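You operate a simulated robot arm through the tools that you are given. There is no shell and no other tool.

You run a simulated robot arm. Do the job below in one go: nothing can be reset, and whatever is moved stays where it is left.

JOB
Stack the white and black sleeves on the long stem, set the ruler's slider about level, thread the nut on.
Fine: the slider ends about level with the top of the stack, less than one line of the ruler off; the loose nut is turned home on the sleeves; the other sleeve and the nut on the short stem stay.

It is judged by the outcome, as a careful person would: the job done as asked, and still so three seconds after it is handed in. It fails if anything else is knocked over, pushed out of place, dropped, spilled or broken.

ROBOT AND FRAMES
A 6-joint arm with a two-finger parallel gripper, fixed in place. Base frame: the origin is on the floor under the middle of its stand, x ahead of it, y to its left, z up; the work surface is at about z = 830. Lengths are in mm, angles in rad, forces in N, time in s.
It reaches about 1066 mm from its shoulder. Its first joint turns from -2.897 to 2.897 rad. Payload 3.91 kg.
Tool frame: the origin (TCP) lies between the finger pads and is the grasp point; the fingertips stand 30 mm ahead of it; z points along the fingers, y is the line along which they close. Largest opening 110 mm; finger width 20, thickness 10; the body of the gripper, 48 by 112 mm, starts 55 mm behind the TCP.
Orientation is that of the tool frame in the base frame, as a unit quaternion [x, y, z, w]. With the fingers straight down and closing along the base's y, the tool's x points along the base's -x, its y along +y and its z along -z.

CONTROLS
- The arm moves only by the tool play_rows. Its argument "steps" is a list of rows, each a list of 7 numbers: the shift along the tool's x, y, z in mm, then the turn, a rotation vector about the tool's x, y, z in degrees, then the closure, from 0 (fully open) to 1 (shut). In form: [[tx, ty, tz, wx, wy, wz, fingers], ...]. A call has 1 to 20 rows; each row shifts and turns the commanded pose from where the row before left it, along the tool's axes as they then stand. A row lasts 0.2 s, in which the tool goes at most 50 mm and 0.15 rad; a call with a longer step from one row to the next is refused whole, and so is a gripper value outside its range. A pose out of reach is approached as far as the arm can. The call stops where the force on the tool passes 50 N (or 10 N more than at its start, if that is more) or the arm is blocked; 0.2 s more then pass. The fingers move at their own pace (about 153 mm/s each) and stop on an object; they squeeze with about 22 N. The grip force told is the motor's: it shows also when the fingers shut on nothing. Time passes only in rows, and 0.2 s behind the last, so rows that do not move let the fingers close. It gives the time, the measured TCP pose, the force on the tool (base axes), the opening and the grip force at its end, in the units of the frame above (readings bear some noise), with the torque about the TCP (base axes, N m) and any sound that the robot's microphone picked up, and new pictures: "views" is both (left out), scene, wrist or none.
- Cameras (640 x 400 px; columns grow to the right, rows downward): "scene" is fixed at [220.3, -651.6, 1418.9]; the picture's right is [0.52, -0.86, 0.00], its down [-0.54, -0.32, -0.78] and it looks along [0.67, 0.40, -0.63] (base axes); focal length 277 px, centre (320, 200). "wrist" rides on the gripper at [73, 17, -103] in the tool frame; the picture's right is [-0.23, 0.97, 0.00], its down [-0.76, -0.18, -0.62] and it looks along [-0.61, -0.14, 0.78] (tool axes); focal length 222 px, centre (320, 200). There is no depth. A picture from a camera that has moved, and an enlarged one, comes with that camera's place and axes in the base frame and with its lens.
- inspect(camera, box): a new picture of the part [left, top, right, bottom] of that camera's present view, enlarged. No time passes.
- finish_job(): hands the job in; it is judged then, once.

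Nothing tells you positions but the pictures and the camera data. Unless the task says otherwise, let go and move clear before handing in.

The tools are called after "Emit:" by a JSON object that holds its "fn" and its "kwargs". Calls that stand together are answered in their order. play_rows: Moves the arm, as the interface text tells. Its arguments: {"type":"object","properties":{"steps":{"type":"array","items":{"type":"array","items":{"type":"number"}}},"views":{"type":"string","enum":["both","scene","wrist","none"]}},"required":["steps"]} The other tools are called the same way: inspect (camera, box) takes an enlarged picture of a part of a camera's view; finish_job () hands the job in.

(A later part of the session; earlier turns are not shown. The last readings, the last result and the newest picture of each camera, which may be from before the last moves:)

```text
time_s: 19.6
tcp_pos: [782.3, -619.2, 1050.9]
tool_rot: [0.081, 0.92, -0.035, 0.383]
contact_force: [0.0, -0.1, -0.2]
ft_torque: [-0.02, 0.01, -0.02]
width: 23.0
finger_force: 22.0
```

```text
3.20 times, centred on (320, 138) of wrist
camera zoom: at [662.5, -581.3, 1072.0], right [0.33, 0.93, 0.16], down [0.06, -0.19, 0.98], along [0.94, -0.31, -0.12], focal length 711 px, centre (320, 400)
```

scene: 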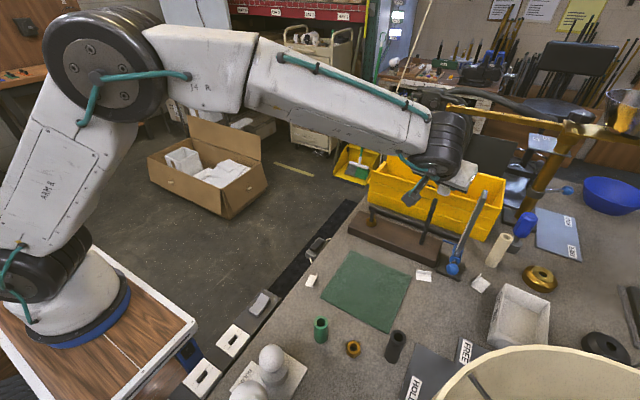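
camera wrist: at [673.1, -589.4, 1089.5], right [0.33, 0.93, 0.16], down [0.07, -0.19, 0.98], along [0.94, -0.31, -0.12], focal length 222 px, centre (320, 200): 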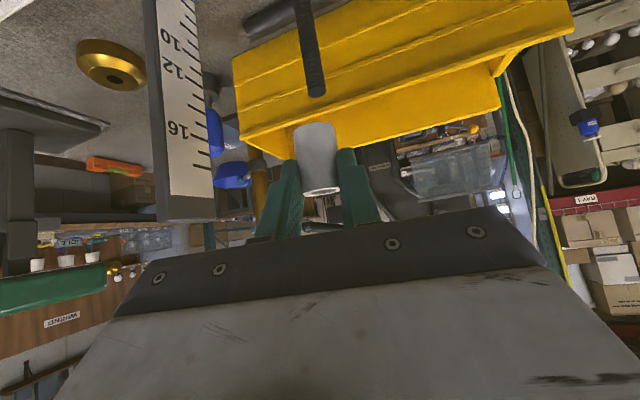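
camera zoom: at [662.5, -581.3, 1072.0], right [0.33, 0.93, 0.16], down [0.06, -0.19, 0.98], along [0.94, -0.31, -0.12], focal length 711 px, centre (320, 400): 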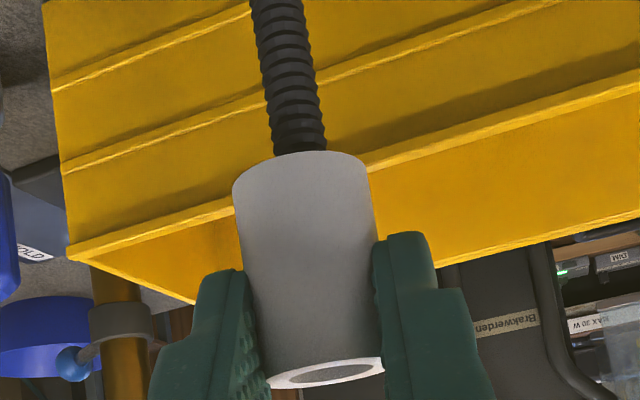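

Alignment is within about 1 mm, so I'll make a small final correction and ease the sleeve over the tip while watching the force.

Emit:
{"fn": "play_rows", "kwargs": {"steps": [[0.7, 0.5, -0.7, 0, 0, 0, 0.9], [0, 0, 0, 0, 0, 0, 0.9], [2.8, 0, 2.8, 0, 0, 0, 0.9], [2.8, 0, 2.8, 0, 0, 0, 0.9], [2.8, 0, 2.8, 0, 0, 0, 0.9], [2.8, 0, 2.8, 0, 0, 0, 0.9], [2.8, 0, 2.8, 0, 0, 0, 0.9], [0, 0, 0, 0, 0, 0, 0.9]], "views": "none"}}

Emit:
{"fn": "inspect", "kwargs": {"camera": "scene", "box": [425, 175, 470, 210]}}

Emit:
{"fn": "inspect", "kwargs": {"camera": "wrist", "box": [270, 75, 370, 200]}}

```text
time_s: 21.4
tcp_pos: [781.9, -617.5, 1030.2]
tool_rot: [0.081, 0.92, -0.035, 0.383]
contact_force: [-1.1, 0.7, -0.3]
ft_torque: [0.0, 0.01, 0.02]
width: 23.1
finger_force: 22.1
```

```text
11.43 times, centred on (448, 192) of scene
camera zoom: at [220.3, -651.6, 1418.9], right [0.52, -0.86, 0.0], down [-0.54, -0.32, -0.78], along [0.67, 0.4, -0.63], focal length 3170 px, centre (-1137, 286)
```

zoom: 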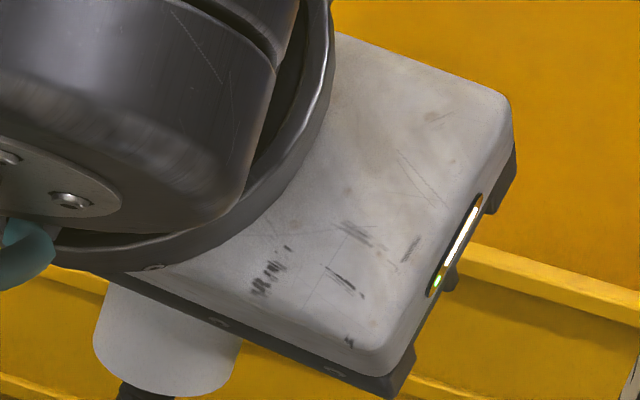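

```text
3.20 times, centred on (320, 138) of wrist
camera zoom: at [662.1, -579.6, 1052.0], right [0.33, 0.93, 0.16], down [0.06, -0.19, 0.98], along [0.94, -0.31, -0.12], focal length 711 px, centre (320, 400)
```

zoom: 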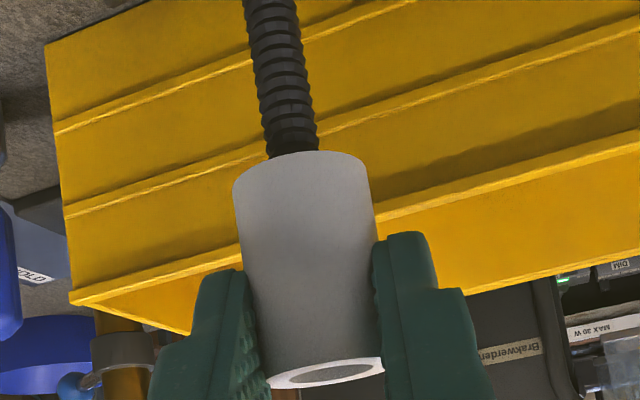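

The sleeve is now over the stem tip with no contact force and good alignment. I'll keep lowering in stages, watching drift and clearance from the ruler.

Emit:
{"fn": "play_rows", "kwargs": {"steps": [[4.2, -0.3, 4.2, 0, 0, 0, 0.9], [5.3, -0.3, 5.3, 0, 0, 0, 0.9], [5.3, 0, 5.3, 0, 0, 0, 0.9], [5.3, 0, 5.3, 0, 0, 0, 0.9], [5.3, 0, 5.3, 0, 0, 0, 0.9], [5.3, 0, 5.3, 0, 0, 0, 0.9], [0, 0, 0, 0, 0, 0, 0.9]], "views": "both"}}

Emit:
{"fn": "inspect", "kwargs": {"camera": "scene", "box": [390, 180, 490, 290]}}

Emit:
{"fn": "inspect", "kwargs": {"camera": "wrist", "box": [200, 50, 380, 200]}}

```text
time_s: 23.0
tcp_pos: [782.7, -618.0, 989.4]
tool_rot: [0.081, 0.921, -0.035, 0.38]
contact_force: [0.3, -0.3, 0.9]
ft_torque: [0.02, -0.03, 0.01]
width: 23.0
finger_force: 21.4
camera wrist: at [662.5, -580.1, 1008.6], right [0.33, 0.93, 0.16], down [0.07, -0.19, 0.98], along [0.94, -0.31, -0.12], focal length 222 px, centre (320, 200)
```

scene: 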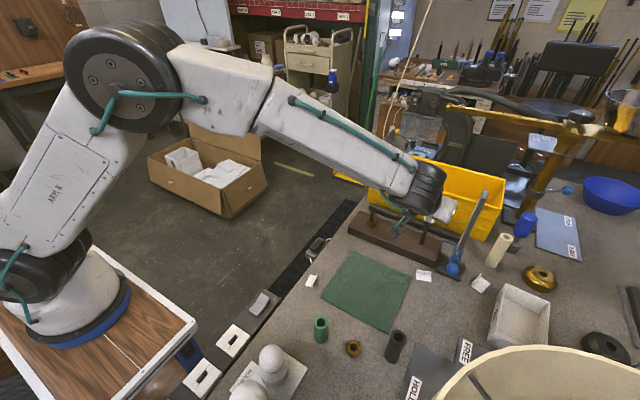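
wrist: 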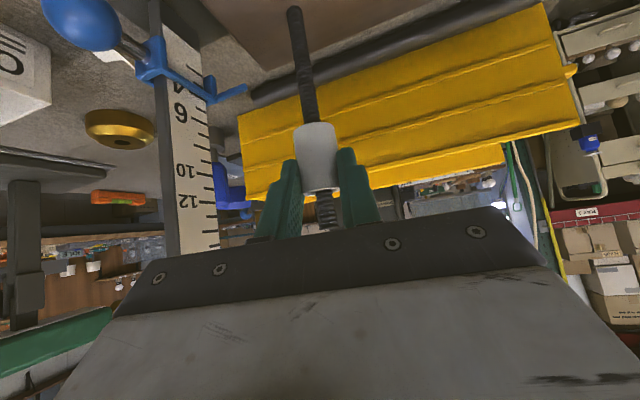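

```text
3.64 times, centred on (440, 235) of scene
camera zoom: at [220.3, -651.6, 1418.9], right [0.52, -0.86, 0.0], down [-0.54, -0.32, -0.78], along [0.67, 0.4, -0.63], focal length 1008 px, centre (-116, 73)
```

zoom: 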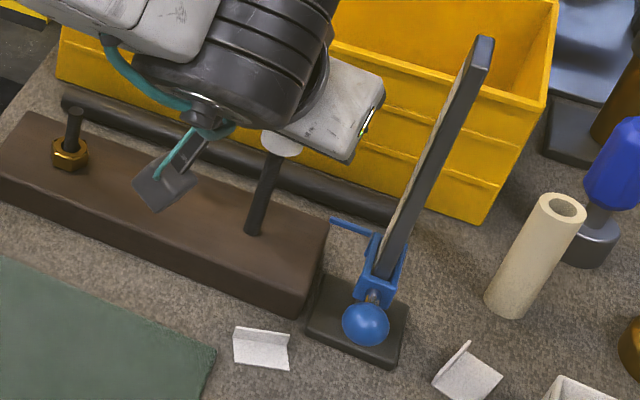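

```text
2.67 times, centred on (290, 125) of wrist
camera zoom: at [662.5, -580.1, 1008.6], right [0.33, 0.93, 0.16], down [0.07, -0.19, 0.98], along [0.94, -0.31, -0.12], focal length 592 px, centre (400, 400)
```

zoom: 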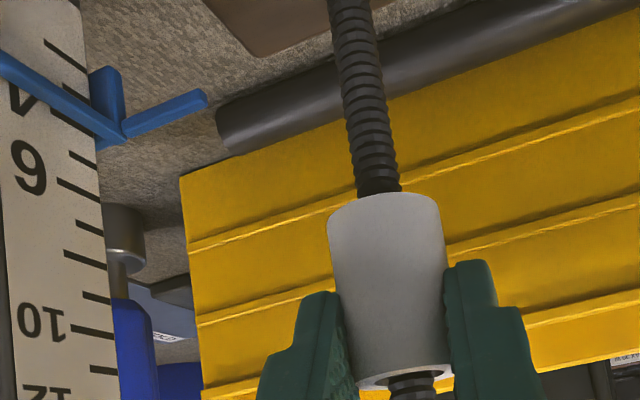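

The stem now shows through the top of the sleeve, so it's threaded cleanly, and the slider pointer is about 48 mm to the side. I'll continue down.

Emit:
{"fn": "play_rows", "kwargs": {"steps": [[6.19, 0, 6.19, 0, 0, 0, 0.9], [6.19, 0, 6.19, 0, 0, 0, 0.9], [6.19, 0, 6.19, 0, 0, 0, 0.9], [6.19, 0, 6.19, 0, 0, 0, 0.9], [6.19, 0, 6.19, 0, 0, 0, 0.9], [6.19, 0, 6.19, 0, 0, 0, 0.9], [6.19, 0, 6.19, 0, 0, 0, 0.9], [6.19, 0, 6.19, 0, 0, 0, 0.9], [0, 0, 0, 0, 0, 0, 0.9]], "views": "both"}}

Emit:
{"fn": "inspect", "kwargs": {"camera": "scene", "box": [390, 180, 490, 290]}}

Emit:
{"fn": "inspect", "kwargs": {"camera": "wrist", "box": [200, 50, 380, 200]}}

```text
time_s: 25.0
tcp_pos: [782.7, -619.2, 916.5]
tool_rot: [0.08, 0.92, -0.034, 0.382]
contact_force: [-0.3, 0.0, 0.1]
ft_torque: [-0.02, 0.02, -0.04]
width: 23.5
finger_force: 21.8
camera wrist: at [663.0, -580.7, 937.7], right [0.33, 0.93, 0.16], down [0.06, -0.19, 0.98], along [0.94, -0.31, -0.12], focal length 222 px, centre (320, 200)
```

scene: 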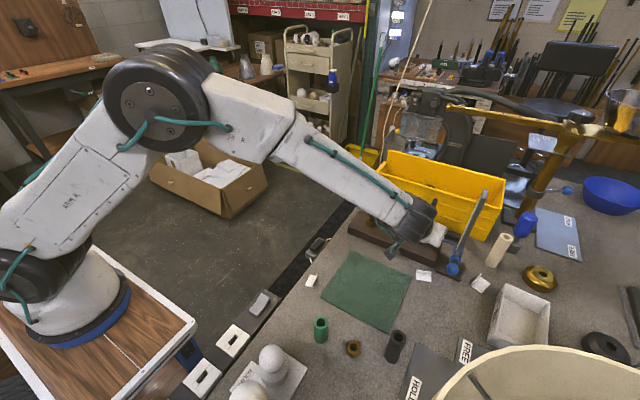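
wrist: 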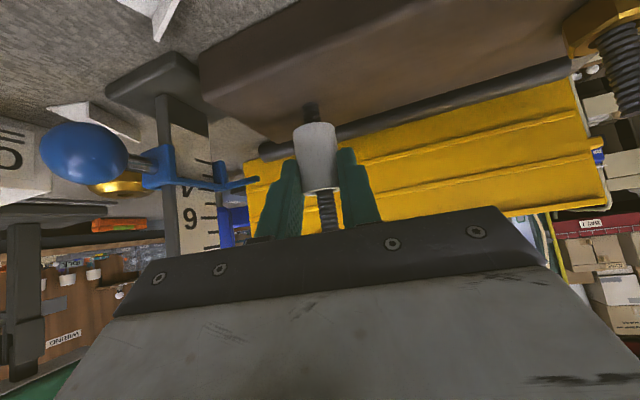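

```text
3.64 times, centred on (440, 235) of scene
camera zoom: at [220.3, -651.6, 1418.9], right [0.52, -0.86, 0.0], down [-0.54, -0.32, -0.78], along [0.67, 0.4, -0.63], focal length 1008 px, centre (-116, 73)
```

zoom: 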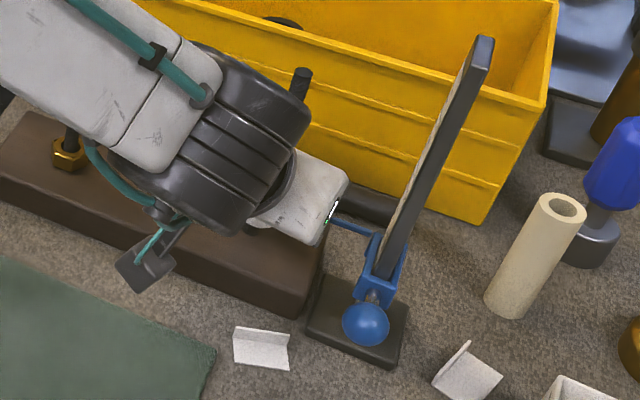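

```text
2.67 times, centred on (290, 125) of wrist
camera zoom: at [663.0, -580.7, 937.7], right [0.33, 0.93, 0.16], down [0.06, -0.19, 0.98], along [0.94, -0.31, -0.12], focal length 592 px, centre (400, 400)
```

zoom: 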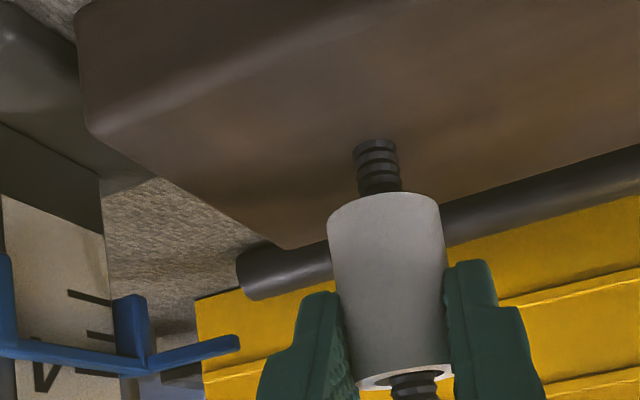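

The sleeve bottom is about 17 mm above the block. I'll lower gently until it touches.

Emit:
{"fn": "play_rows", "kwargs": {"steps": [[3.5, 0, 3.5, 0, 0, 0, 0.9], [3.5, 0, 3.5, 0, 0, 0, 0.9], [2.8, 0, 2.8, 0, 0, 0, 0.9], [0, 0, 0, 0, 0, 0, 0.9], [0, 0, 0, 0, 0, 0, 0.9]], "views": "none"}}

Emit:
{"fn": "inspect", "kwargs": {"camera": "wrist", "box": [240, 80, 380, 200]}}

```text
time_s: 26.2
tcp_pos: [783.2, -619.3, 902.9]
tool_rot: [0.08, 0.92, -0.034, 0.382]
contact_force: [-1.3, -0.2, -1.1]
ft_torque: [0.01, 0.03, -0.02]
width: 23.0
finger_force: 21.9
```

```text
3.33 times, centred on (310, 140) of wrist
camera zoom: at [662.8, -581.5, 923.5], right [0.33, 0.93, 0.16], down [0.06, -0.19, 0.98], along [0.94, -0.31, -0.12], focal length 740 px, centre (353, 400)
```

zoom: 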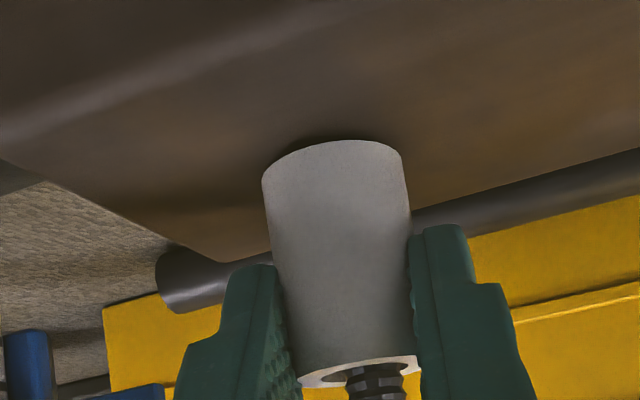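

The sleeve is within a few mm of the block. I'll go down in small steps, checking the force.

Emit:
{"fn": "play_rows", "kwargs": {"steps": [[1.1, 0, 1.1, 0, 0, 0, 0.9], [1.1, 0, 1.1, 0, 0, 0, 0.9], [0, 0, 0, 0, 0, 0, 0.9]], "views": "none"}}

Emit:
{"fn": "inspect", "kwargs": {"camera": "wrist", "box": [240, 80, 380, 200]}}

```text
time_s: 27.0
tcp_pos: [783.3, -619.6, 900.1]
tool_rot: [0.08, 0.92, -0.035, 0.382]
contact_force: [-3.0, 3.7, 3.6]
ft_torque: [0.12, -0.05, 0.08]
width: 23.0
finger_force: 22.0
```

```text
3.33 times, centred on (310, 140) of wrist
camera zoom: at [662.8, -581.7, 921.0], right [0.33, 0.93, 0.16], down [0.06, -0.19, 0.98], along [0.94, -0.31, -0.12], focal length 740 px, centre (353, 400)
```

zoom: 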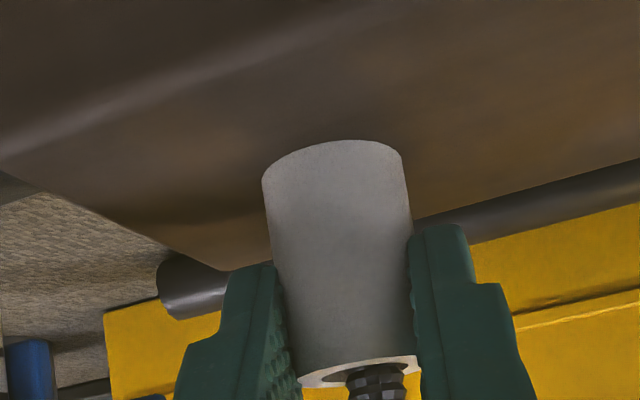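

Contact is starting. I'll nudge down a little more to make sure it's seated.

Emit:
{"fn": "play_rows", "kwargs": {"steps": [[0.7, 0, 0.7, 0, 0, 0, 0.9], [0, 0, 0, 0, 0, 0, 0.9]], "views": "none"}}

Emit:
{"fn": "inspect", "kwargs": {"camera": "scene", "box": [400, 200, 480, 270]}}

```text
time_s: 27.6
tcp_pos: [783.3, -620.2, 900.3]
tool_rot: [0.08, 0.92, -0.035, 0.383]
contact_force: [3.3, -0.8, 12.3]
ft_torque: [0.05, -0.32, -0.02]
width: 23.2
finger_force: 22.1
```

```text
5.71 times, centred on (440, 235) of scene
camera zoom: at [220.3, -651.6, 1418.9], right [0.52, -0.86, 0.0], down [-0.54, -0.32, -0.78], along [0.67, 0.4, -0.63], focal length 1585 px, centre (-366, 0)
```

zoom: 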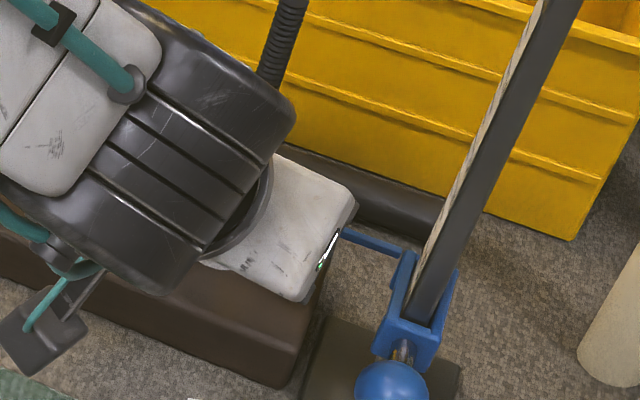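

The sleeve is seated with about 12 N downward. I'll open a little and back out along the finger axis.

Emit:
{"fn": "play_rows", "kwargs": {"steps": [[0, 0, 0, 0, 0, 0, 0.8], [0, 0, 0, 0, 0, 0, 0.7], [0, 0, 0, 0, 0, 0, 0.64], [0, 0, 0, 0, 0, 0, 0.64], [0, 0, -10, 0, 0, 0, 0.64], [0, 0, -20, 0, 0, 0, 0.64], [0, 0, -30, 0, 0, 0, 0.64], [0, 0, -30, 0, 0, 0, 0.64], [0, 0, -30, 0, 0, 0, 0.64], [0, 0, 0, 0, 0, 0, 0.64]]}}

Emit:
{"fn": "inspect", "kwargs": {"camera": "wrist", "box": [160, 20, 400, 200]}}

Emit:
{"fn": "inspect", "kwargs": {"camera": "scene", "box": [390, 180, 490, 290]}}

```text
time_s: 29.8
tcp_pos: [698.9, -604.1, 981.2]
tool_rot: [0.08, 0.92, -0.034, 0.382]
contact_force: [-0.4, 0.7, -0.4]
ft_torque: [-0.01, 0.02, 0.0]
width: 39.7
finger_force: 0.1
camera wrist: at [579.1, -566.0, 1002.2], right [0.33, 0.93, 0.16], down [0.07, -0.19, 0.98], along [0.94, -0.31, -0.12], focal length 222 px, centre (320, 200)
```

scene: 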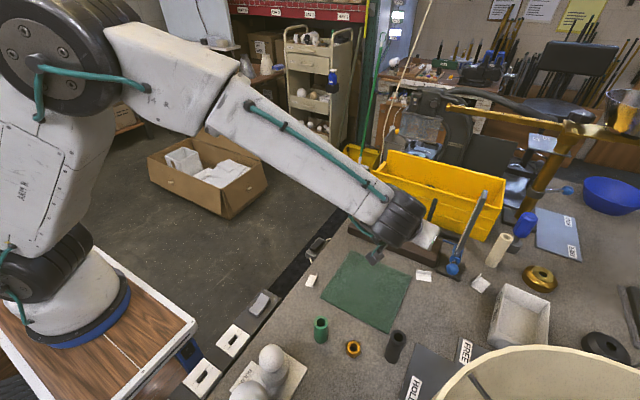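
wrist: 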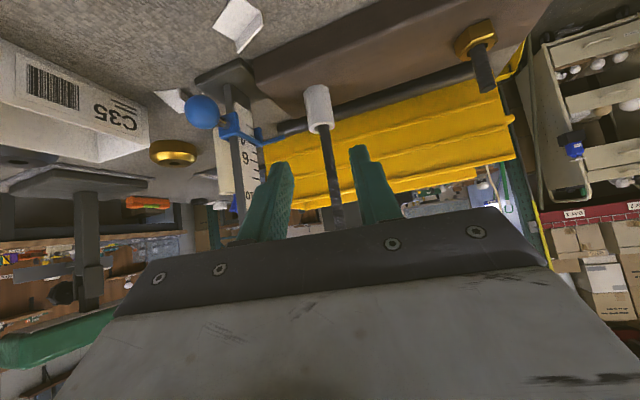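

```text
2.22 times, centred on (280, 110) of wrist
camera zoom: at [579.1, -566.0, 1002.2], right [0.33, 0.93, 0.16], down [0.07, -0.19, 0.98], along [0.94, -0.31, -0.12], focal length 494 px, centre (409, 400)
```

zoom: 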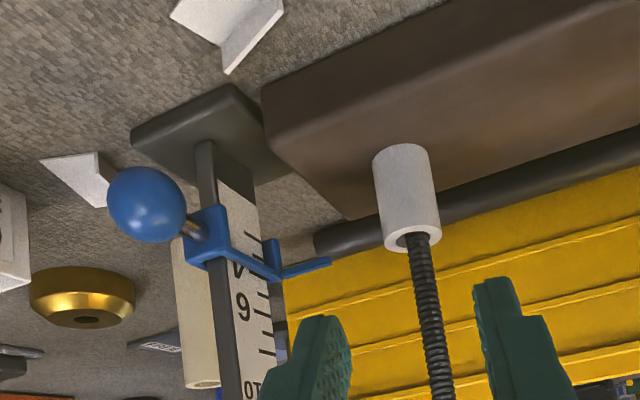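

```text
3.64 times, centred on (440, 235) of scene
camera zoom: at [220.3, -651.6, 1418.9], right [0.52, -0.86, 0.0], down [-0.54, -0.32, -0.78], along [0.67, 0.4, -0.63], focal length 1008 px, centre (-116, 73)
```

zoom: 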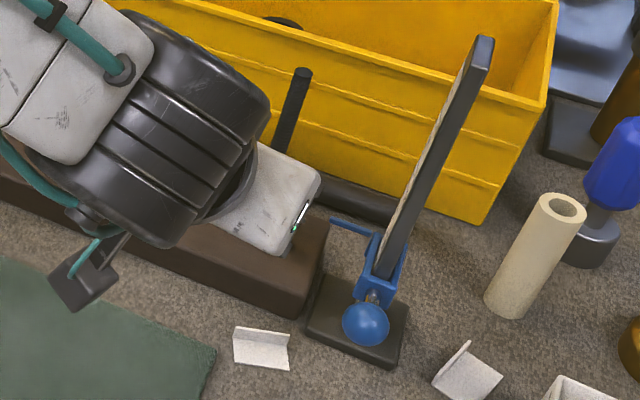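

The white sleeve stands on the block with the stem through it. Next is the black sleeve near (490,-652): I'll yaw the hand away from the lampshade and move back above it.

Emit:
{"fn": "play_rows", "kwargs": {"steps": [[0, 0, -20, 0, 0, 0, 0.5], [0, 0, 0, 4.72, 0, 4.71, 0.45], [0, 0, 0, 4.72, 0, 4.71, 0.45], [0, 0, 0, 4.72, 0, 4.71, 0.45], [14.7, -20.84, -15, 0, 0, 0, 0.45], [14.7, -20.84, -15, 0, 0, 0, 0.45], [14.7, -20.84, -15, 0, 0, 0, 0.45], [14.7, -20.84, -16, 0, 0, 0, 0.45], [14.7, -20.84, -16, 0, 0, 0, 0.45], [14.7, -20.84, -16, 0, 0, 0, 0.45], [14.7, -20.84, -16.7, 0, 0, 0, 0.45], [0, 0, 0, 0, 0, 0, 0.45], [0, 0, 0, 0, 0, 0, 0.45]]}}

Emit:
{"fn": "inspect", "kwargs": {"camera": "wrist", "box": [160, 20, 480, 220]}}

Emit:
{"fn": "inspect", "kwargs": {"camera": "scene", "box": [330, 270, 480, 380]}}

```text
time_s: 32.6
tcp_pos: [481.4, -652.5, 1004.3]
tool_rot: [0.239, 0.892, -0.101, 0.37]
contact_force: [0.9, -0.9, 0.6]
ft_torque: [0.0, 0.02, 0.0]
width: 60.6
finger_force: 0.0
camera wrist: at [382.3, -575.4, 1024.8], right [0.63, 0.76, 0.16], down [0.0, -0.2, 0.98], along [0.78, -0.61, -0.12], focal length 222 px, centre (320, 200)
```

scene: 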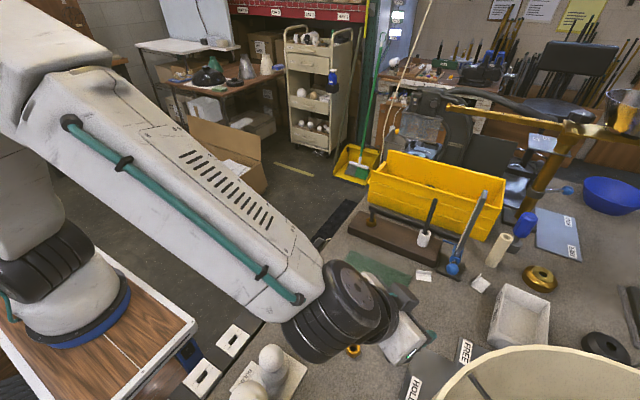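
wrist: 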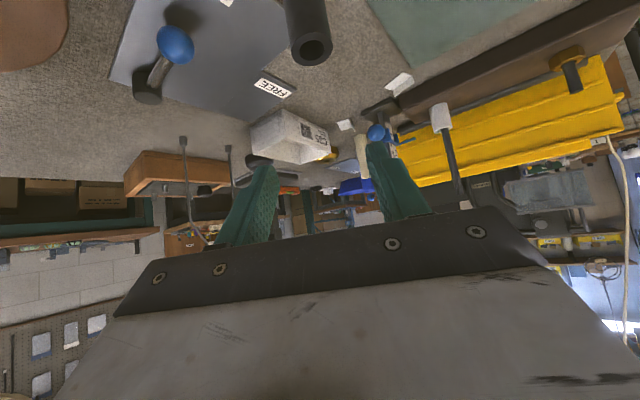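

```text
2.00 times, centred on (320, 120) of wrist
camera zoom: at [382.3, -575.4, 1024.8], right [0.63, 0.76, 0.16], down [0.0, -0.2, 0.98], along [0.78, -0.61, -0.12], focal length 444 px, centre (320, 360)
```

zoom: 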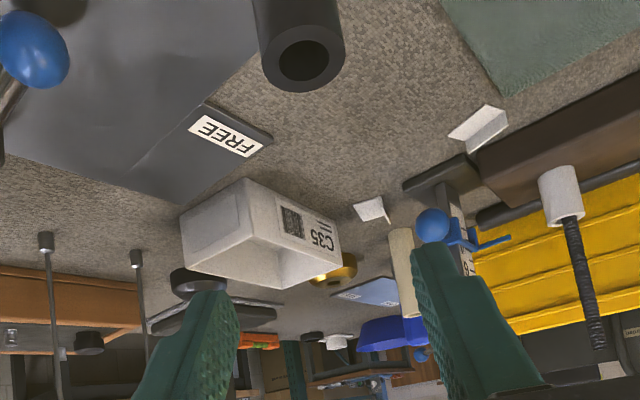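

```text
3.64 times, centred on (405, 325) of scene
camera zoom: at [220.3, -651.6, 1418.9], right [0.52, -0.86, 0.0], down [-0.54, -0.32, -0.78], along [0.67, 0.4, -0.63], focal length 1008 px, centre (11, -254)
```

zoom: 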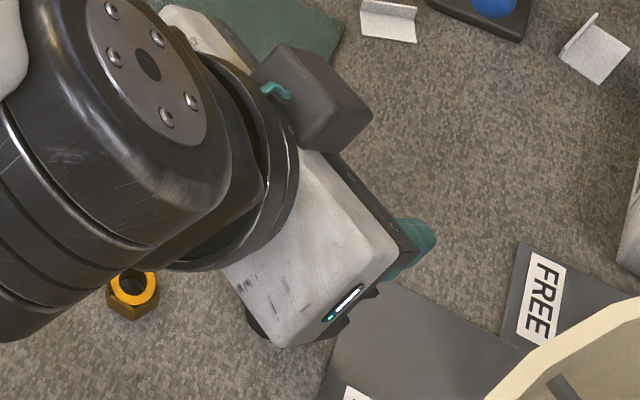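

The black sleeve appears near (492,-649) with its top at about z 912. I'll lower part way to centre it and check.

Emit:
{"fn": "play_rows", "kwargs": {"steps": [[10.5, 2.83, 10.3, 0, 0, 0, 0.45], [10.5, 2.83, 10.3, 0, 0, 0, 0.45], [10.5, 2.83, 10.3, 0, 0, 0, 0.45], [0, 0, 0, 0, 0, 0, 0.45], [0, 0, 0, 0, 0, 0, 0.45]], "views": "none"}}

Emit:
{"fn": "inspect", "kwargs": {"camera": "wrist", "box": [180, 40, 440, 220]}}

Emit:
{"fn": "inspect", "kwargs": {"camera": "scene", "box": [330, 270, 480, 380]}}

```text
time_s: 33.8
tcp_pos: [486.2, -645.8, 959.2]
tool_rot: [0.239, 0.892, -0.101, 0.37]
contact_force: [0.7, -0.1, -0.4]
ft_torque: [0.01, -0.01, 0.01]
width: 60.5
finger_force: 0.0
```

```text
2.22 times, centred on (310, 130) of wrist
camera zoom: at [386.9, -569.4, 979.9], right [0.63, 0.76, 0.16], down [0.0, -0.2, 0.98], along [0.78, -0.61, -0.12], focal length 494 px, centre (342, 356)
```

zoom: 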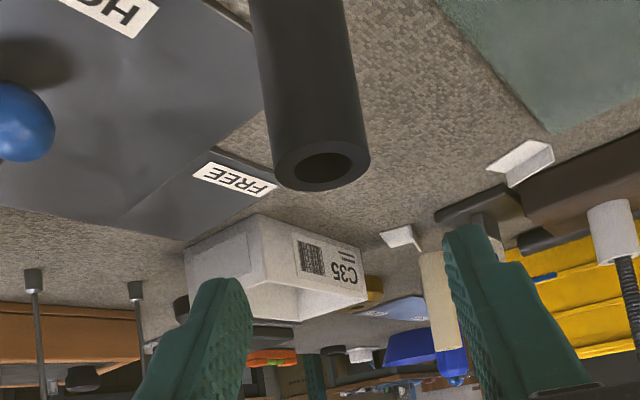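

```text
3.64 times, centred on (405, 325) of scene
camera zoom: at [220.3, -651.6, 1418.9], right [0.52, -0.86, 0.0], down [-0.54, -0.32, -0.78], along [0.67, 0.4, -0.63], focal length 1008 px, centre (11, -254)
```

zoom: 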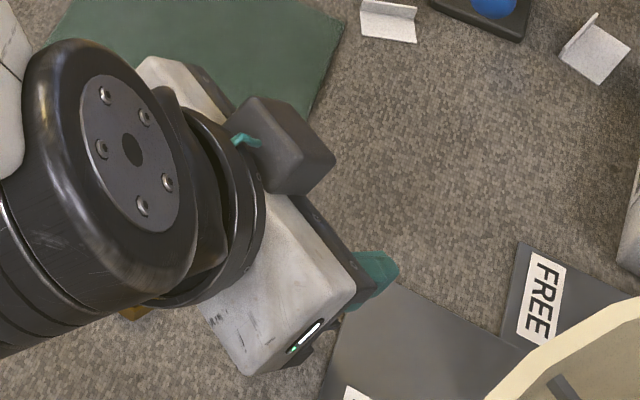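

The sleeve is centred between the fingers, with its top at about z 910. I'll lower to grip about 20 mm below its top and close.

Emit:
{"fn": "play_rows", "kwargs": {"steps": [[8.92, 0.1, 8.9, 0, 0, 0, 0.45], [8.92, 0.1, 8.9, 0, 0, 0, 0.45], [8.92, 0.1, 8.9, 0, 0, 0, 0.45], [8.92, 0.1, 8.9, 0, 0, 0, 0.45], [8.92, 0.1, 8.9, 0, 0, 0, 0.45], [0, 0, 0, 0, 0, 0, 0.45]]}}

Emit:
{"fn": "inspect", "kwargs": {"camera": "wrist", "box": [200, 80, 440, 240]}}

Emit:
{"fn": "inspect", "kwargs": {"camera": "scene", "box": [330, 270, 480, 380]}}

```text
time_s: 35.2
tcp_pos: [486.9, -645.2, 897.5]
tool_rot: [0.239, 0.892, -0.1, 0.37]
contact_force: [-0.4, -0.3, -1.4]
ft_torque: [0.04, 0.01, 0.01]
width: 60.8
finger_force: 0.1
camera wrist: at [386.5, -568.2, 917.9], right [0.63, 0.76, 0.16], down [0.0, -0.2, 0.98], along [0.78, -0.61, -0.12], focal length 222 px, centre (320, 200)
```

scene: 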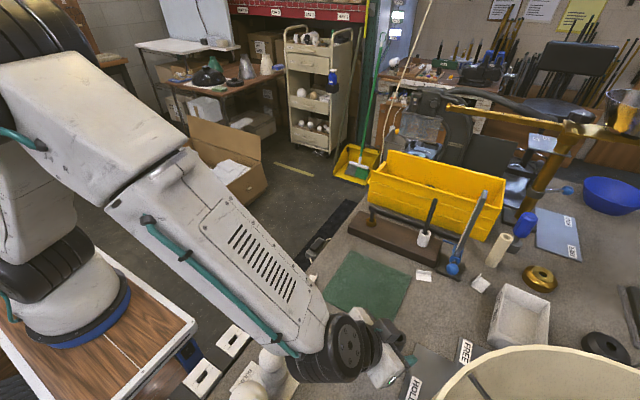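
wrist: 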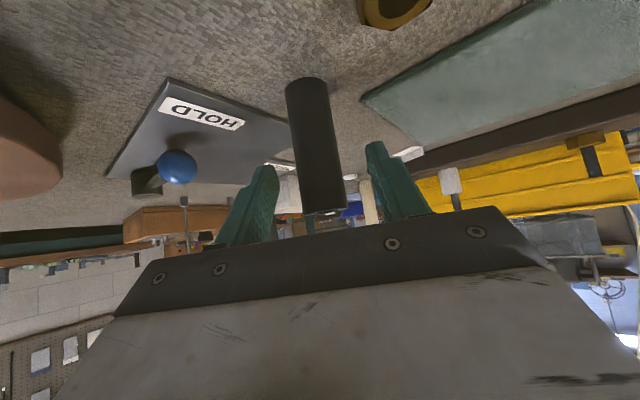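

```text
2.50 times, centred on (320, 160) of wrist
camera zoom: at [386.5, -568.2, 917.9], right [0.63, 0.76, 0.16], down [0.0, -0.2, 0.98], along [0.78, -0.61, -0.12], focal length 555 px, centre (320, 300)
```

zoom: 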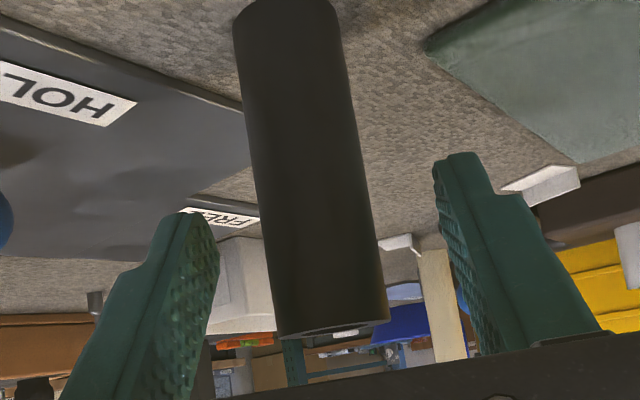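

```text
3.64 times, centred on (405, 325) of scene
camera zoom: at [220.3, -651.6, 1418.9], right [0.52, -0.86, 0.0], down [-0.54, -0.32, -0.78], along [0.67, 0.4, -0.63], focal length 1008 px, centre (11, -254)
```

zoom: 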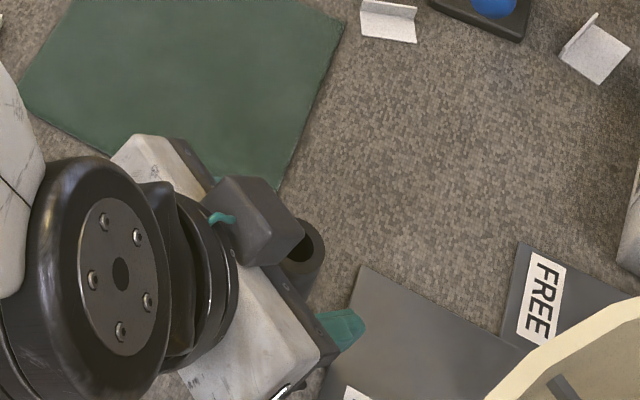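

The grip point is about 20 mm below the sleeve's top and centred. I'll close now and lift slightly.

Emit:
{"fn": "play_rows", "kwargs": {"steps": [[0, 0, 0, 0, 0, 0, 0.65], [0, 0, 0, 0, 0, 0, 0.8], [0, 0, 0, 0, 0, 0, 0.9], [0, 0, 0, 0, 0, 0, 0.9], [-3.5, 0, -3.5, 0, 0, 0, 0.9], [-7, 0, -7, 0, 0, 0, 0.9], [-14, 0, -14, 0, 0, 0, 0.9], [0, 0, 0, 0, 0, 0, 0.9]], "views": "scene"}}

Emit:
{"fn": "inspect", "kwargs": {"camera": "wrist", "box": [200, 60, 440, 240]}}

Emit:
{"fn": "inspect", "kwargs": {"camera": "scene", "box": [330, 270, 480, 380]}}

```text
time_s: 37.0
tcp_pos: [487.6, -646.6, 930.8]
tool_rot: [0.239, 0.892, -0.101, 0.37]
contact_force: [-0.5, 0.3, 0.7]
ft_torque: [-0.01, 0.0, 0.03]
width: 23.7
finger_force: 21.4
```

scene: 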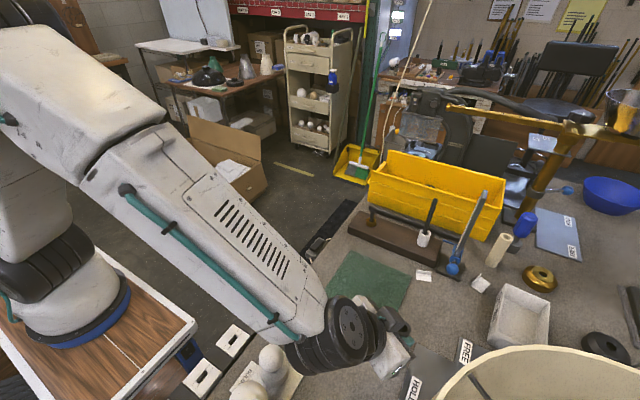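

```text
2.22 times, centred on (320, 150) of wrist
camera zoom: at [387.7, -568.8, 952.1], right [0.63, 0.76, 0.16], down [0.0, -0.2, 0.98], along [0.78, -0.61, -0.12], focal length 494 px, centre (320, 311)
```

zoom: 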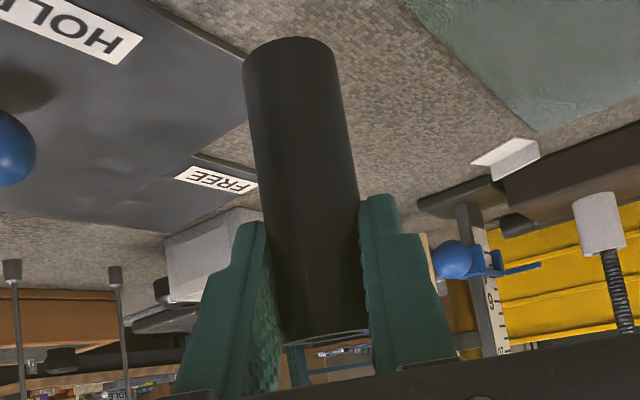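

```text
3.64 times, centred on (405, 325) of scene
camera zoom: at [220.3, -651.6, 1418.9], right [0.52, -0.86, 0.0], down [-0.54, -0.32, -0.78], along [0.67, 0.4, -0.63], focal length 1008 px, centre (11, -254)
```

zoom: 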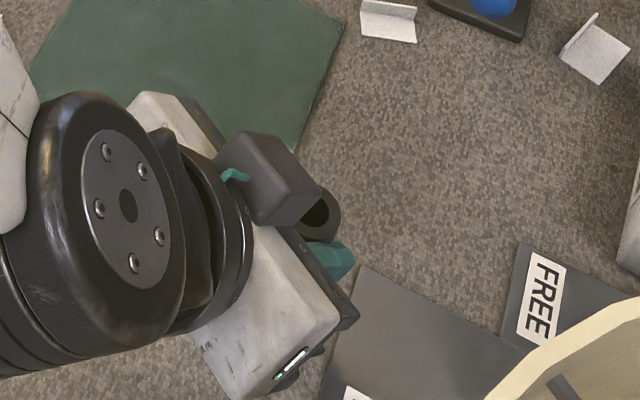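

The black sleeve is held upright. I'll lift it well above the stem height and yaw back to the placing direction.

Emit:
{"fn": "play_rows", "kwargs": {"steps": [[-17.7, 0, -17.7, 0, 0, 0, 0.9], [-17.7, 0, -17.7, 0, 0, 0, 0.9], [-17.7, 0, -17.7, 0, 0, 0, 0.9], [-17.7, 0, -17.7, 0, 0, 0, 0.9], [-17.7, 0, -17.7, 0, 0, 0, 0.9], [-17.7, 0, -17.7, 0, 0, 0, 0.9], [-17.7, 0, -17.7, 0, 0, 0, 0.9], [0, 0, 0, -4.72, 0, -4.71, 0.9], [0, 0, 0, -4.72, 0, -4.71, 0.9], [0, 0, 0, -4.72, 0, -4.71, 0.9], [0, 0, 0, 0, 0, 0, 0.9], [0, 0, 0, 0, 0, 0, 0.9]], "views": "both"}}

```text
time_s: 39.6
tcp_pos: [484.5, -644.7, 1106.4]
tool_rot: [0.081, 0.92, -0.035, 0.382]
contact_force: [0.3, 1.1, -0.7]
ft_torque: [0.01, 0.01, 0.03]
width: 23.6
finger_force: 22.5
camera wrist: at [365.6, -606.6, 1126.7], right [0.33, 0.93, 0.16], down [0.06, -0.19, 0.98], along [0.94, -0.31, -0.12], focal length 222 px, centre (320, 200)
```

scene: 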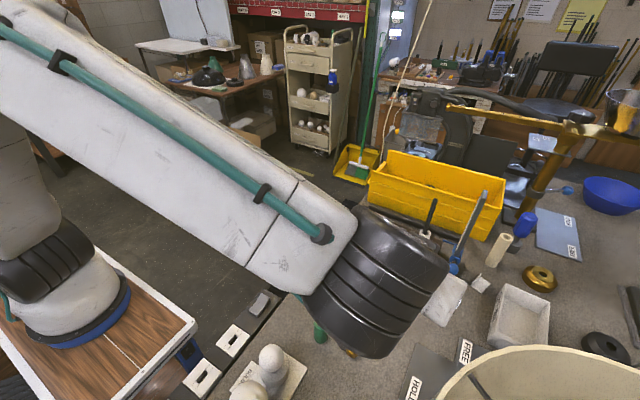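
wrist: 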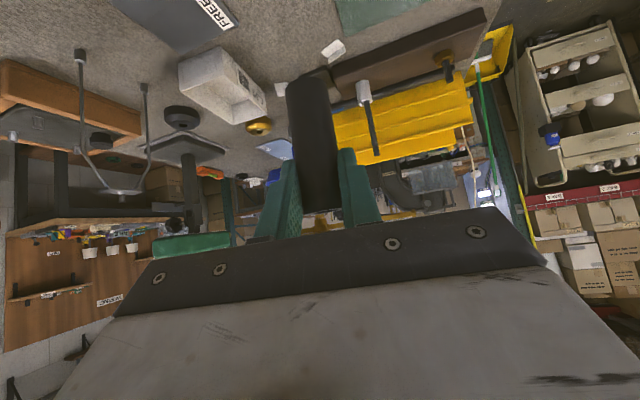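

I'll now carry the black sleeve over the stem at this height and check alignment.

Emit:
{"fn": "play_rows", "kwargs": {"steps": [[-10, 3.8, 10, 0, 0, 0, 0.9], [-20.4, 7.7, 20.5, 0, 0, 0, 0.9], [-20.4, 7.7, 20.5, 0, 0, 0, 0.9], [-20.4, 7.7, 20.5, 0, 0, 0, 0.9], [-20.4, 7.7, 20.5, 0, 0, 0, 0.9], [-20.4, 7.7, 20.5, 0, 0, 0, 0.9], [-20.4, 7.7, 20.5, 0, 0, 0, 0.9], [-20.4, 7.7, 20.5, 0, 0, 0, 0.9], [-20.4, 7.7, 20.5, 0, 0, 0, 0.9], [-20.4, 7.7, 20.5, 0, 0, 0, 0.9], [-10.4, 4, 10.5, 0, 0, 0, 0.9], [0, 0, 0, 0, 0, 0, 0.9], [0, 0, 0, 0, 0, 0, 0.9]], "views": "both"}}

Emit:
{"fn": "inspect", "kwargs": {"camera": "scene", "box": [415, 165, 475, 215]}}

Emit:
{"fn": "inspect", "kwargs": {"camera": "wrist", "box": [270, 45, 370, 170]}}

```text
time_s: 42.4
tcp_pos: [785.1, -618.3, 1107.5]
tool_rot: [0.08, 0.92, -0.034, 0.382]
contact_force: [0.1, 0.2, 0.3]
ft_torque: [0.04, -0.03, -0.02]
width: 23.7
finger_force: 21.6
camera wrist: at [665.1, -580.0, 1127.1], right [0.33, 0.93, 0.16], down [0.06, -0.19, 0.98], along [0.94, -0.31, -0.12], focal length 222 px, centre (320, 200)
```

scene: 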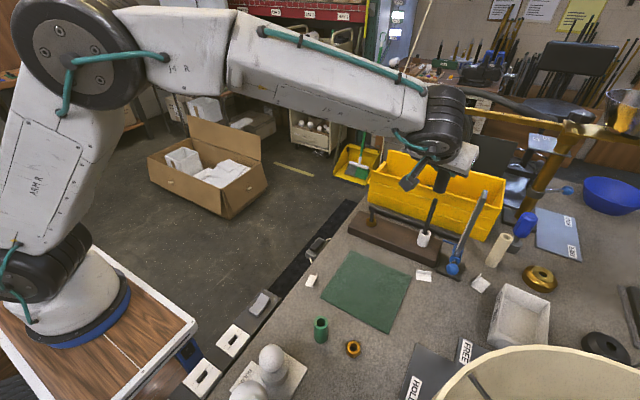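
wrist: 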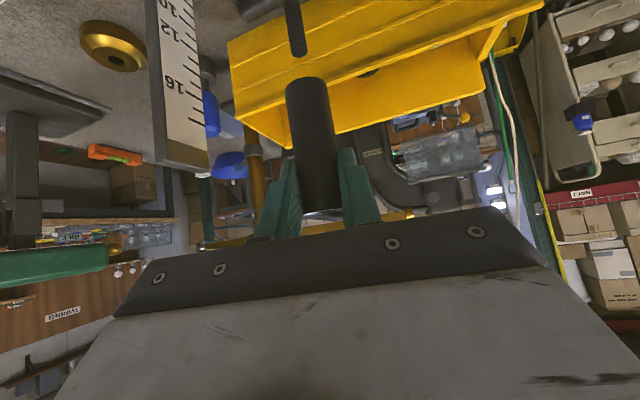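

```text
8.00 times, centred on (445, 190) of scene
camera zoom: at [220.3, -651.6, 1418.9], right [0.52, -0.86, 0.0], down [-0.54, -0.32, -0.78], along [0.67, 0.4, -0.63], focal length 2219 px, centre (-680, 280)
```

zoom: 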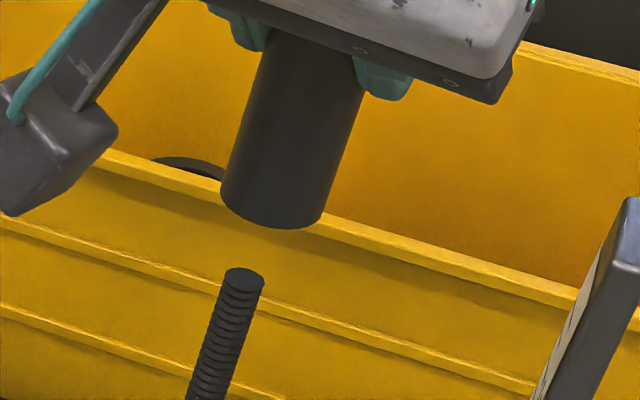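

```text
3.20 times, centred on (320, 108) of wrist
camera zoom: at [665.1, -580.0, 1127.1], right [0.33, 0.93, 0.16], down [0.06, -0.19, 0.98], along [0.94, -0.31, -0.12], focal length 711 px, centre (320, 496)
```

zoom: 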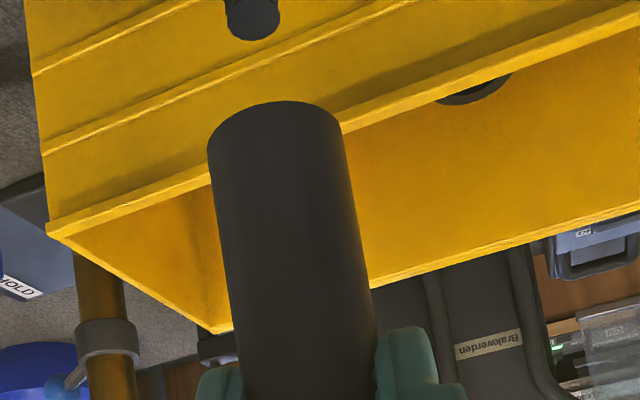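

The alignment is within about 1 mm and the sleeve bottom is about 33 mm above the tip. I'll apply a small correction, lower to just above the tip and check again.

Emit:
{"fn": "play_rows", "kwargs": {"steps": [[0.6, -0.75, -0.6, 0, 0, 0, 0.9], [5.9, 0, 5.9, 0, 0, 0, 0.9], [5.9, 0, 5.9, 0, 0, 0, 0.9], [5.9, 0, 5.9, 0, 0, 0, 0.9], [0, 0, 0, 0, 0, 0, 0.9], [0, 0, 0, 0, 0, 0, 0.9], [0, 0, 0, 0, 0, 0, 0.9]], "views": "none"}}

Emit:
{"fn": "inspect", "kwargs": {"camera": "scene", "box": [415, 165, 475, 215]}}

Emit:
{"fn": "inspect", "kwargs": {"camera": "wrist", "box": [270, 45, 370, 170]}}

```text
time_s: 44.0
tcp_pos: [783.1, -619.8, 1081.7]
tool_rot: [0.08, 0.92, -0.034, 0.382]
contact_force: [-0.5, -0.1, 0.1]
ft_torque: [-0.01, 0.0, -0.03]
width: 23.5
finger_force: 22.3
```

```text
8.00 times, centred on (445, 190) of scene
camera zoom: at [220.3, -651.6, 1418.9], right [0.52, -0.86, 0.0], down [-0.54, -0.32, -0.78], along [0.67, 0.4, -0.63], focal length 2219 px, centre (-680, 280)
```

zoom: 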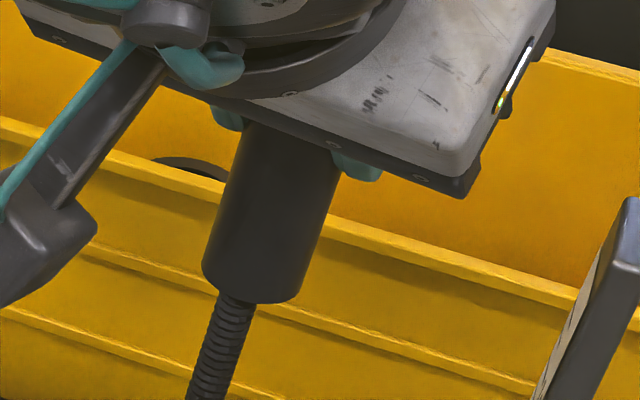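

```text
3.20 times, centred on (320, 108) of wrist
camera zoom: at [663.7, -581.3, 1101.6], right [0.33, 0.93, 0.16], down [0.06, -0.19, 0.98], along [0.94, -0.31, -0.12], focal length 711 px, centre (320, 496)
```

zoom: 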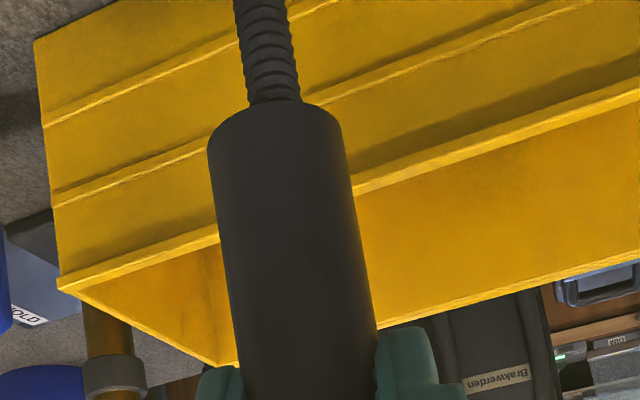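

The alignment is within about 1 mm again. I'll make a small correction and ease the sleeve over the tip.

Emit:
{"fn": "play_rows", "kwargs": {"steps": [[0.2, 0.9, -0.2, 0, 0, 0, 0.9], [0, 0, 0, 0, 0, 0, 0.9], [2.8, 0, 2.8, 0, 0, 0, 0.9], [2.8, 0, 2.8, 0, 0, 0, 0.9], [2.8, 0, 2.8, 0, 0, 0, 0.9], [2.8, 0, 2.8, 0, 0, 0, 0.9], [2.8, 0, 2.8, 0, 0, 0, 0.9], [0, 0, 0, 0, 0, 0, 0.9]], "views": "none"}}

Emit:
{"fn": "inspect", "kwargs": {"camera": "scene", "box": [415, 165, 475, 215]}}

Emit:
{"fn": "inspect", "kwargs": {"camera": "wrist", "box": [270, 45, 370, 170]}}

```text
time_s: 45.8
tcp_pos: [783.2, -618.4, 1061.1]
tool_rot: [0.081, 0.92, -0.035, 0.382]
contact_force: [-0.3, -0.6, -0.6]
ft_torque: [-0.01, 0.02, 0.0]
width: 23.6
finger_force: 22.1
```

```text
8.00 times, centred on (445, 190) of scene
camera zoom: at [220.3, -651.6, 1418.9], right [0.52, -0.86, 0.0], down [-0.54, -0.32, -0.78], along [0.67, 0.4, -0.63], focal length 2219 px, centre (-680, 280)
```

zoom: 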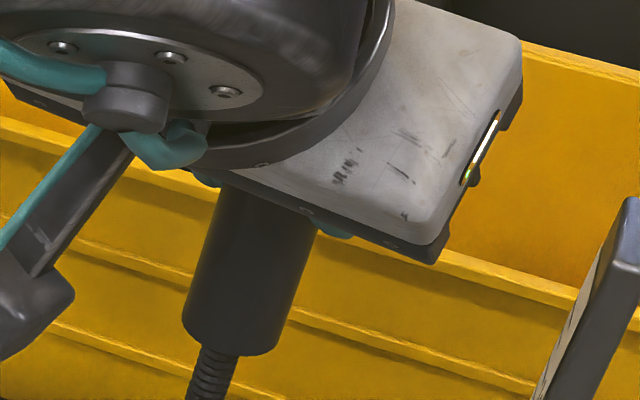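

```text
3.20 times, centred on (320, 108) of wrist
camera zoom: at [663.4, -580.5, 1081.7], right [0.33, 0.93, 0.16], down [0.07, -0.19, 0.98], along [0.94, -0.31, -0.12], focal length 711 px, centre (320, 496)
```

zoom: 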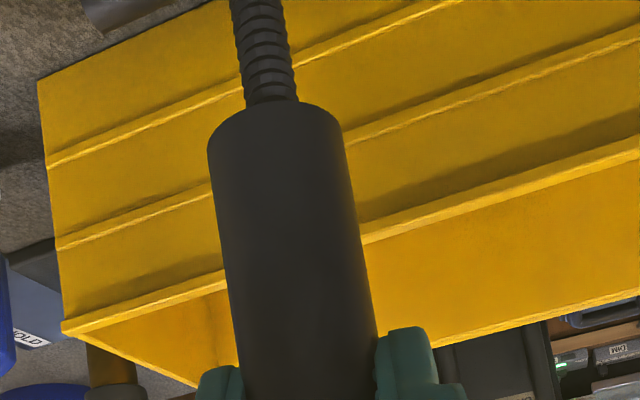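

The sleeve is over the tip with no contact force. I'll nudge slightly and continue down in stages.

Emit:
{"fn": "play_rows", "kwargs": {"steps": [[0.9, 0.45, -0.9, 0, 0, 0, 0.9], [5.3, 0, 5.3, 0, 0, 0, 0.9], [5.3, 0, 5.3, 0, 0, 0, 0.9], [5.3, 0, 5.3, 0, 0, 0, 0.9], [5.3, 0, 5.3, 0, 0, 0, 0.9], [5.3, 0, 5.3, 0, 0, 0, 0.9], [5.3, 0, 5.3, 0, 0, 0, 0.9], [5.3, 0, 5.3, 0, 0, 0, 0.9], [5.3, 0, 5.3, 0, 0, 0, 0.9], [0, 0, 0, 0, 0, 0, 0.9]], "views": "none"}}

Emit:
{"fn": "inspect", "kwargs": {"camera": "scene", "box": [390, 180, 490, 290]}}

Emit:
{"fn": "inspect", "kwargs": {"camera": "wrist", "box": [200, 30, 400, 200]}}

```text
time_s: 48.0
tcp_pos: [782.9, -619.6, 1000.1]
tool_rot: [0.08, 0.92, -0.034, 0.382]
contact_force: [8.1, 2.8, 2.2]
ft_torque: [0.06, -0.31, 0.04]
width: 23.6
finger_force: 22.0
```

```text
3.64 times, centred on (440, 235) of scene
camera zoom: at [220.3, -651.6, 1418.9], right [0.52, -0.86, 0.0], down [-0.54, -0.32, -0.78], along [0.67, 0.4, -0.63], focal length 1008 px, centre (-116, 73)
```

zoom: 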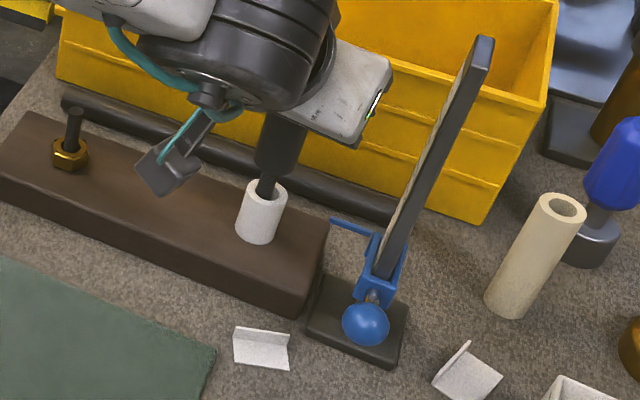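

```text
2.35 times, centred on (300, 115) of wrist
camera zoom: at [662.0, -580.3, 1021.4], right [0.33, 0.93, 0.16], down [0.06, -0.19, 0.98], along [0.94, -0.31, -0.12], focal length 523 px, centre (367, 400)
```

zoom: 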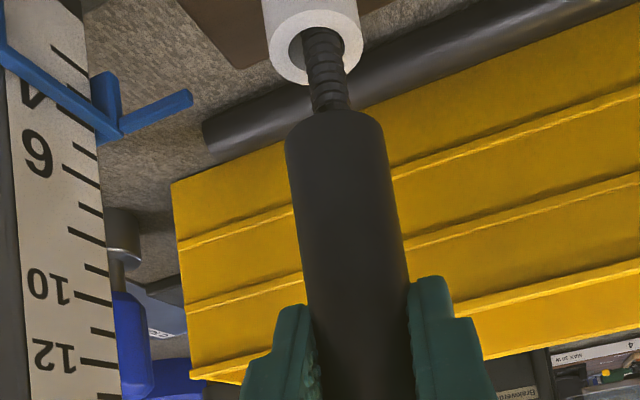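

There's about 8 N sideways force, which means the sleeve bore is brushing the stem. I'll relax it toward +x and continue.

Emit:
{"fn": "play_rows", "kwargs": {"steps": [[-0.8, 0.4, 0.8, 0, 0, 0, 0.9], [0, 0, 0, 0, 0, 0, 0.9], [0, 0, 0, 0, 0, 0, 0.9]], "views": "none"}}

```text
time_s: 48.8
tcp_pos: [781.7, -619.1, 999.7]
tool_rot: [0.08, 0.921, -0.034, 0.381]
contact_force: [1.7, 1.5, -1.6]
ft_torque: [0.08, -0.11, 0.05]
width: 23.4
finger_force: 21.9
```

The side force is mostly gone, so I'll keep lowering toward the white sleeve.

Emit:
{"fn": "play_rows", "kwargs": {"steps": [[-0.2, 0.2, 0.2, 0, 0, 0, 0.9], [3.5, 0, 3.5, 0, 0, 0, 0.9], [3.5, 0, 3.5, 0, 0, 0, 0.9], [3.5, 0, 3.5, 0, 0, 0, 0.9], [3.5, 0, 3.5, 0, 0, 0, 0.9], [3.5, 0, 3.5, 0, 0, 0, 0.9], [0, 0, 0, 0, 0, 0, 0.9]], "views": "none"}}

Emit:
{"fn": "inspect", "kwargs": {"camera": "wrist", "box": [220, 30, 400, 180]}}

Emit:
{"fn": "inspect", "kwargs": {"camera": "scene", "box": [400, 190, 480, 260]}}

```text
time_s: 50.4
tcp_pos: [782.6, -619.2, 975.6]
tool_rot: [0.081, 0.92, -0.035, 0.383]
contact_force: [0.1, -0.1, -1.7]
ft_torque: [-0.02, 0.03, 0.0]
width: 23.6
finger_force: 21.4
```

```text
2.67 times, centred on (310, 105) of wrist
camera zoom: at [663.0, -580.7, 997.0], right [0.33, 0.93, 0.16], down [0.06, -0.19, 0.98], along [0.94, -0.31, -0.12], focal length 592 px, centre (347, 453)
```

zoom: 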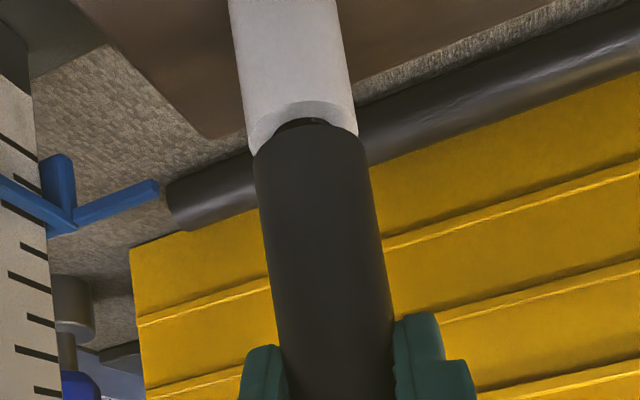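

```text
5.71 times, centred on (440, 225) of scene
camera zoom: at [220.3, -651.6, 1418.9], right [0.52, -0.86, 0.0], down [-0.54, -0.32, -0.78], along [0.67, 0.4, -0.63], focal length 1585 px, centre (-366, 57)
```

zoom: 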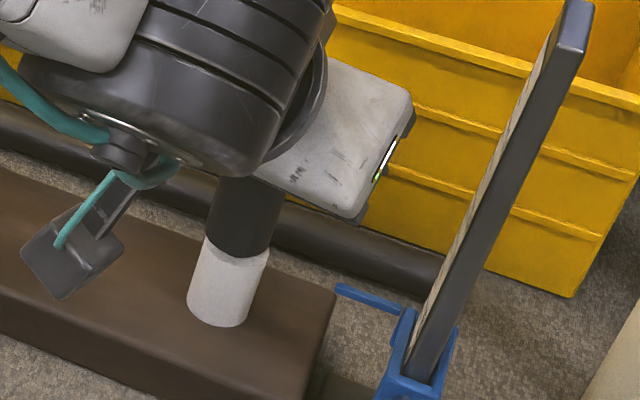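

There are about 8 mm left. I'll lower slowly to contact.

Emit:
{"fn": "play_rows", "kwargs": {"steps": [[2.1, 0, 2.1, 0, 0, 0, 0.9], [2.1, 0, 2.1, 0, 0, 0, 0.9], [0.7, 0, 0.7, 0, 0, 0, 0.9], [0, 0, 0, 0, 0, 0, 0.9]], "views": "none"}}

```text
time_s: 51.4
tcp_pos: [783.2, -617.9, 968.8]
tool_rot: [0.08, 0.92, -0.034, 0.382]
contact_force: [0.6, -0.4, -1.1]
ft_torque: [0.0, 0.01, -0.01]
width: 23.6
finger_force: 22.3
```

Emit:
{"fn": "play_rows", "kwargs": {"steps": [[0.7, 0, 0.7, 0, 0, 0, 0.9], [0.7, 0, 0.7, 0, 0, 0, 0.9], [0, 0, 0, 0, 0, 0, 0.9]], "views": "none"}}

```text
time_s: 52.2
tcp_pos: [784.2, -618.4, 968.5]
tool_rot: [0.081, 0.92, -0.035, 0.382]
contact_force: [0.3, 1.4, 2.8]
ft_torque: [0.06, -0.02, -0.02]
width: 23.6
finger_force: 21.8
```

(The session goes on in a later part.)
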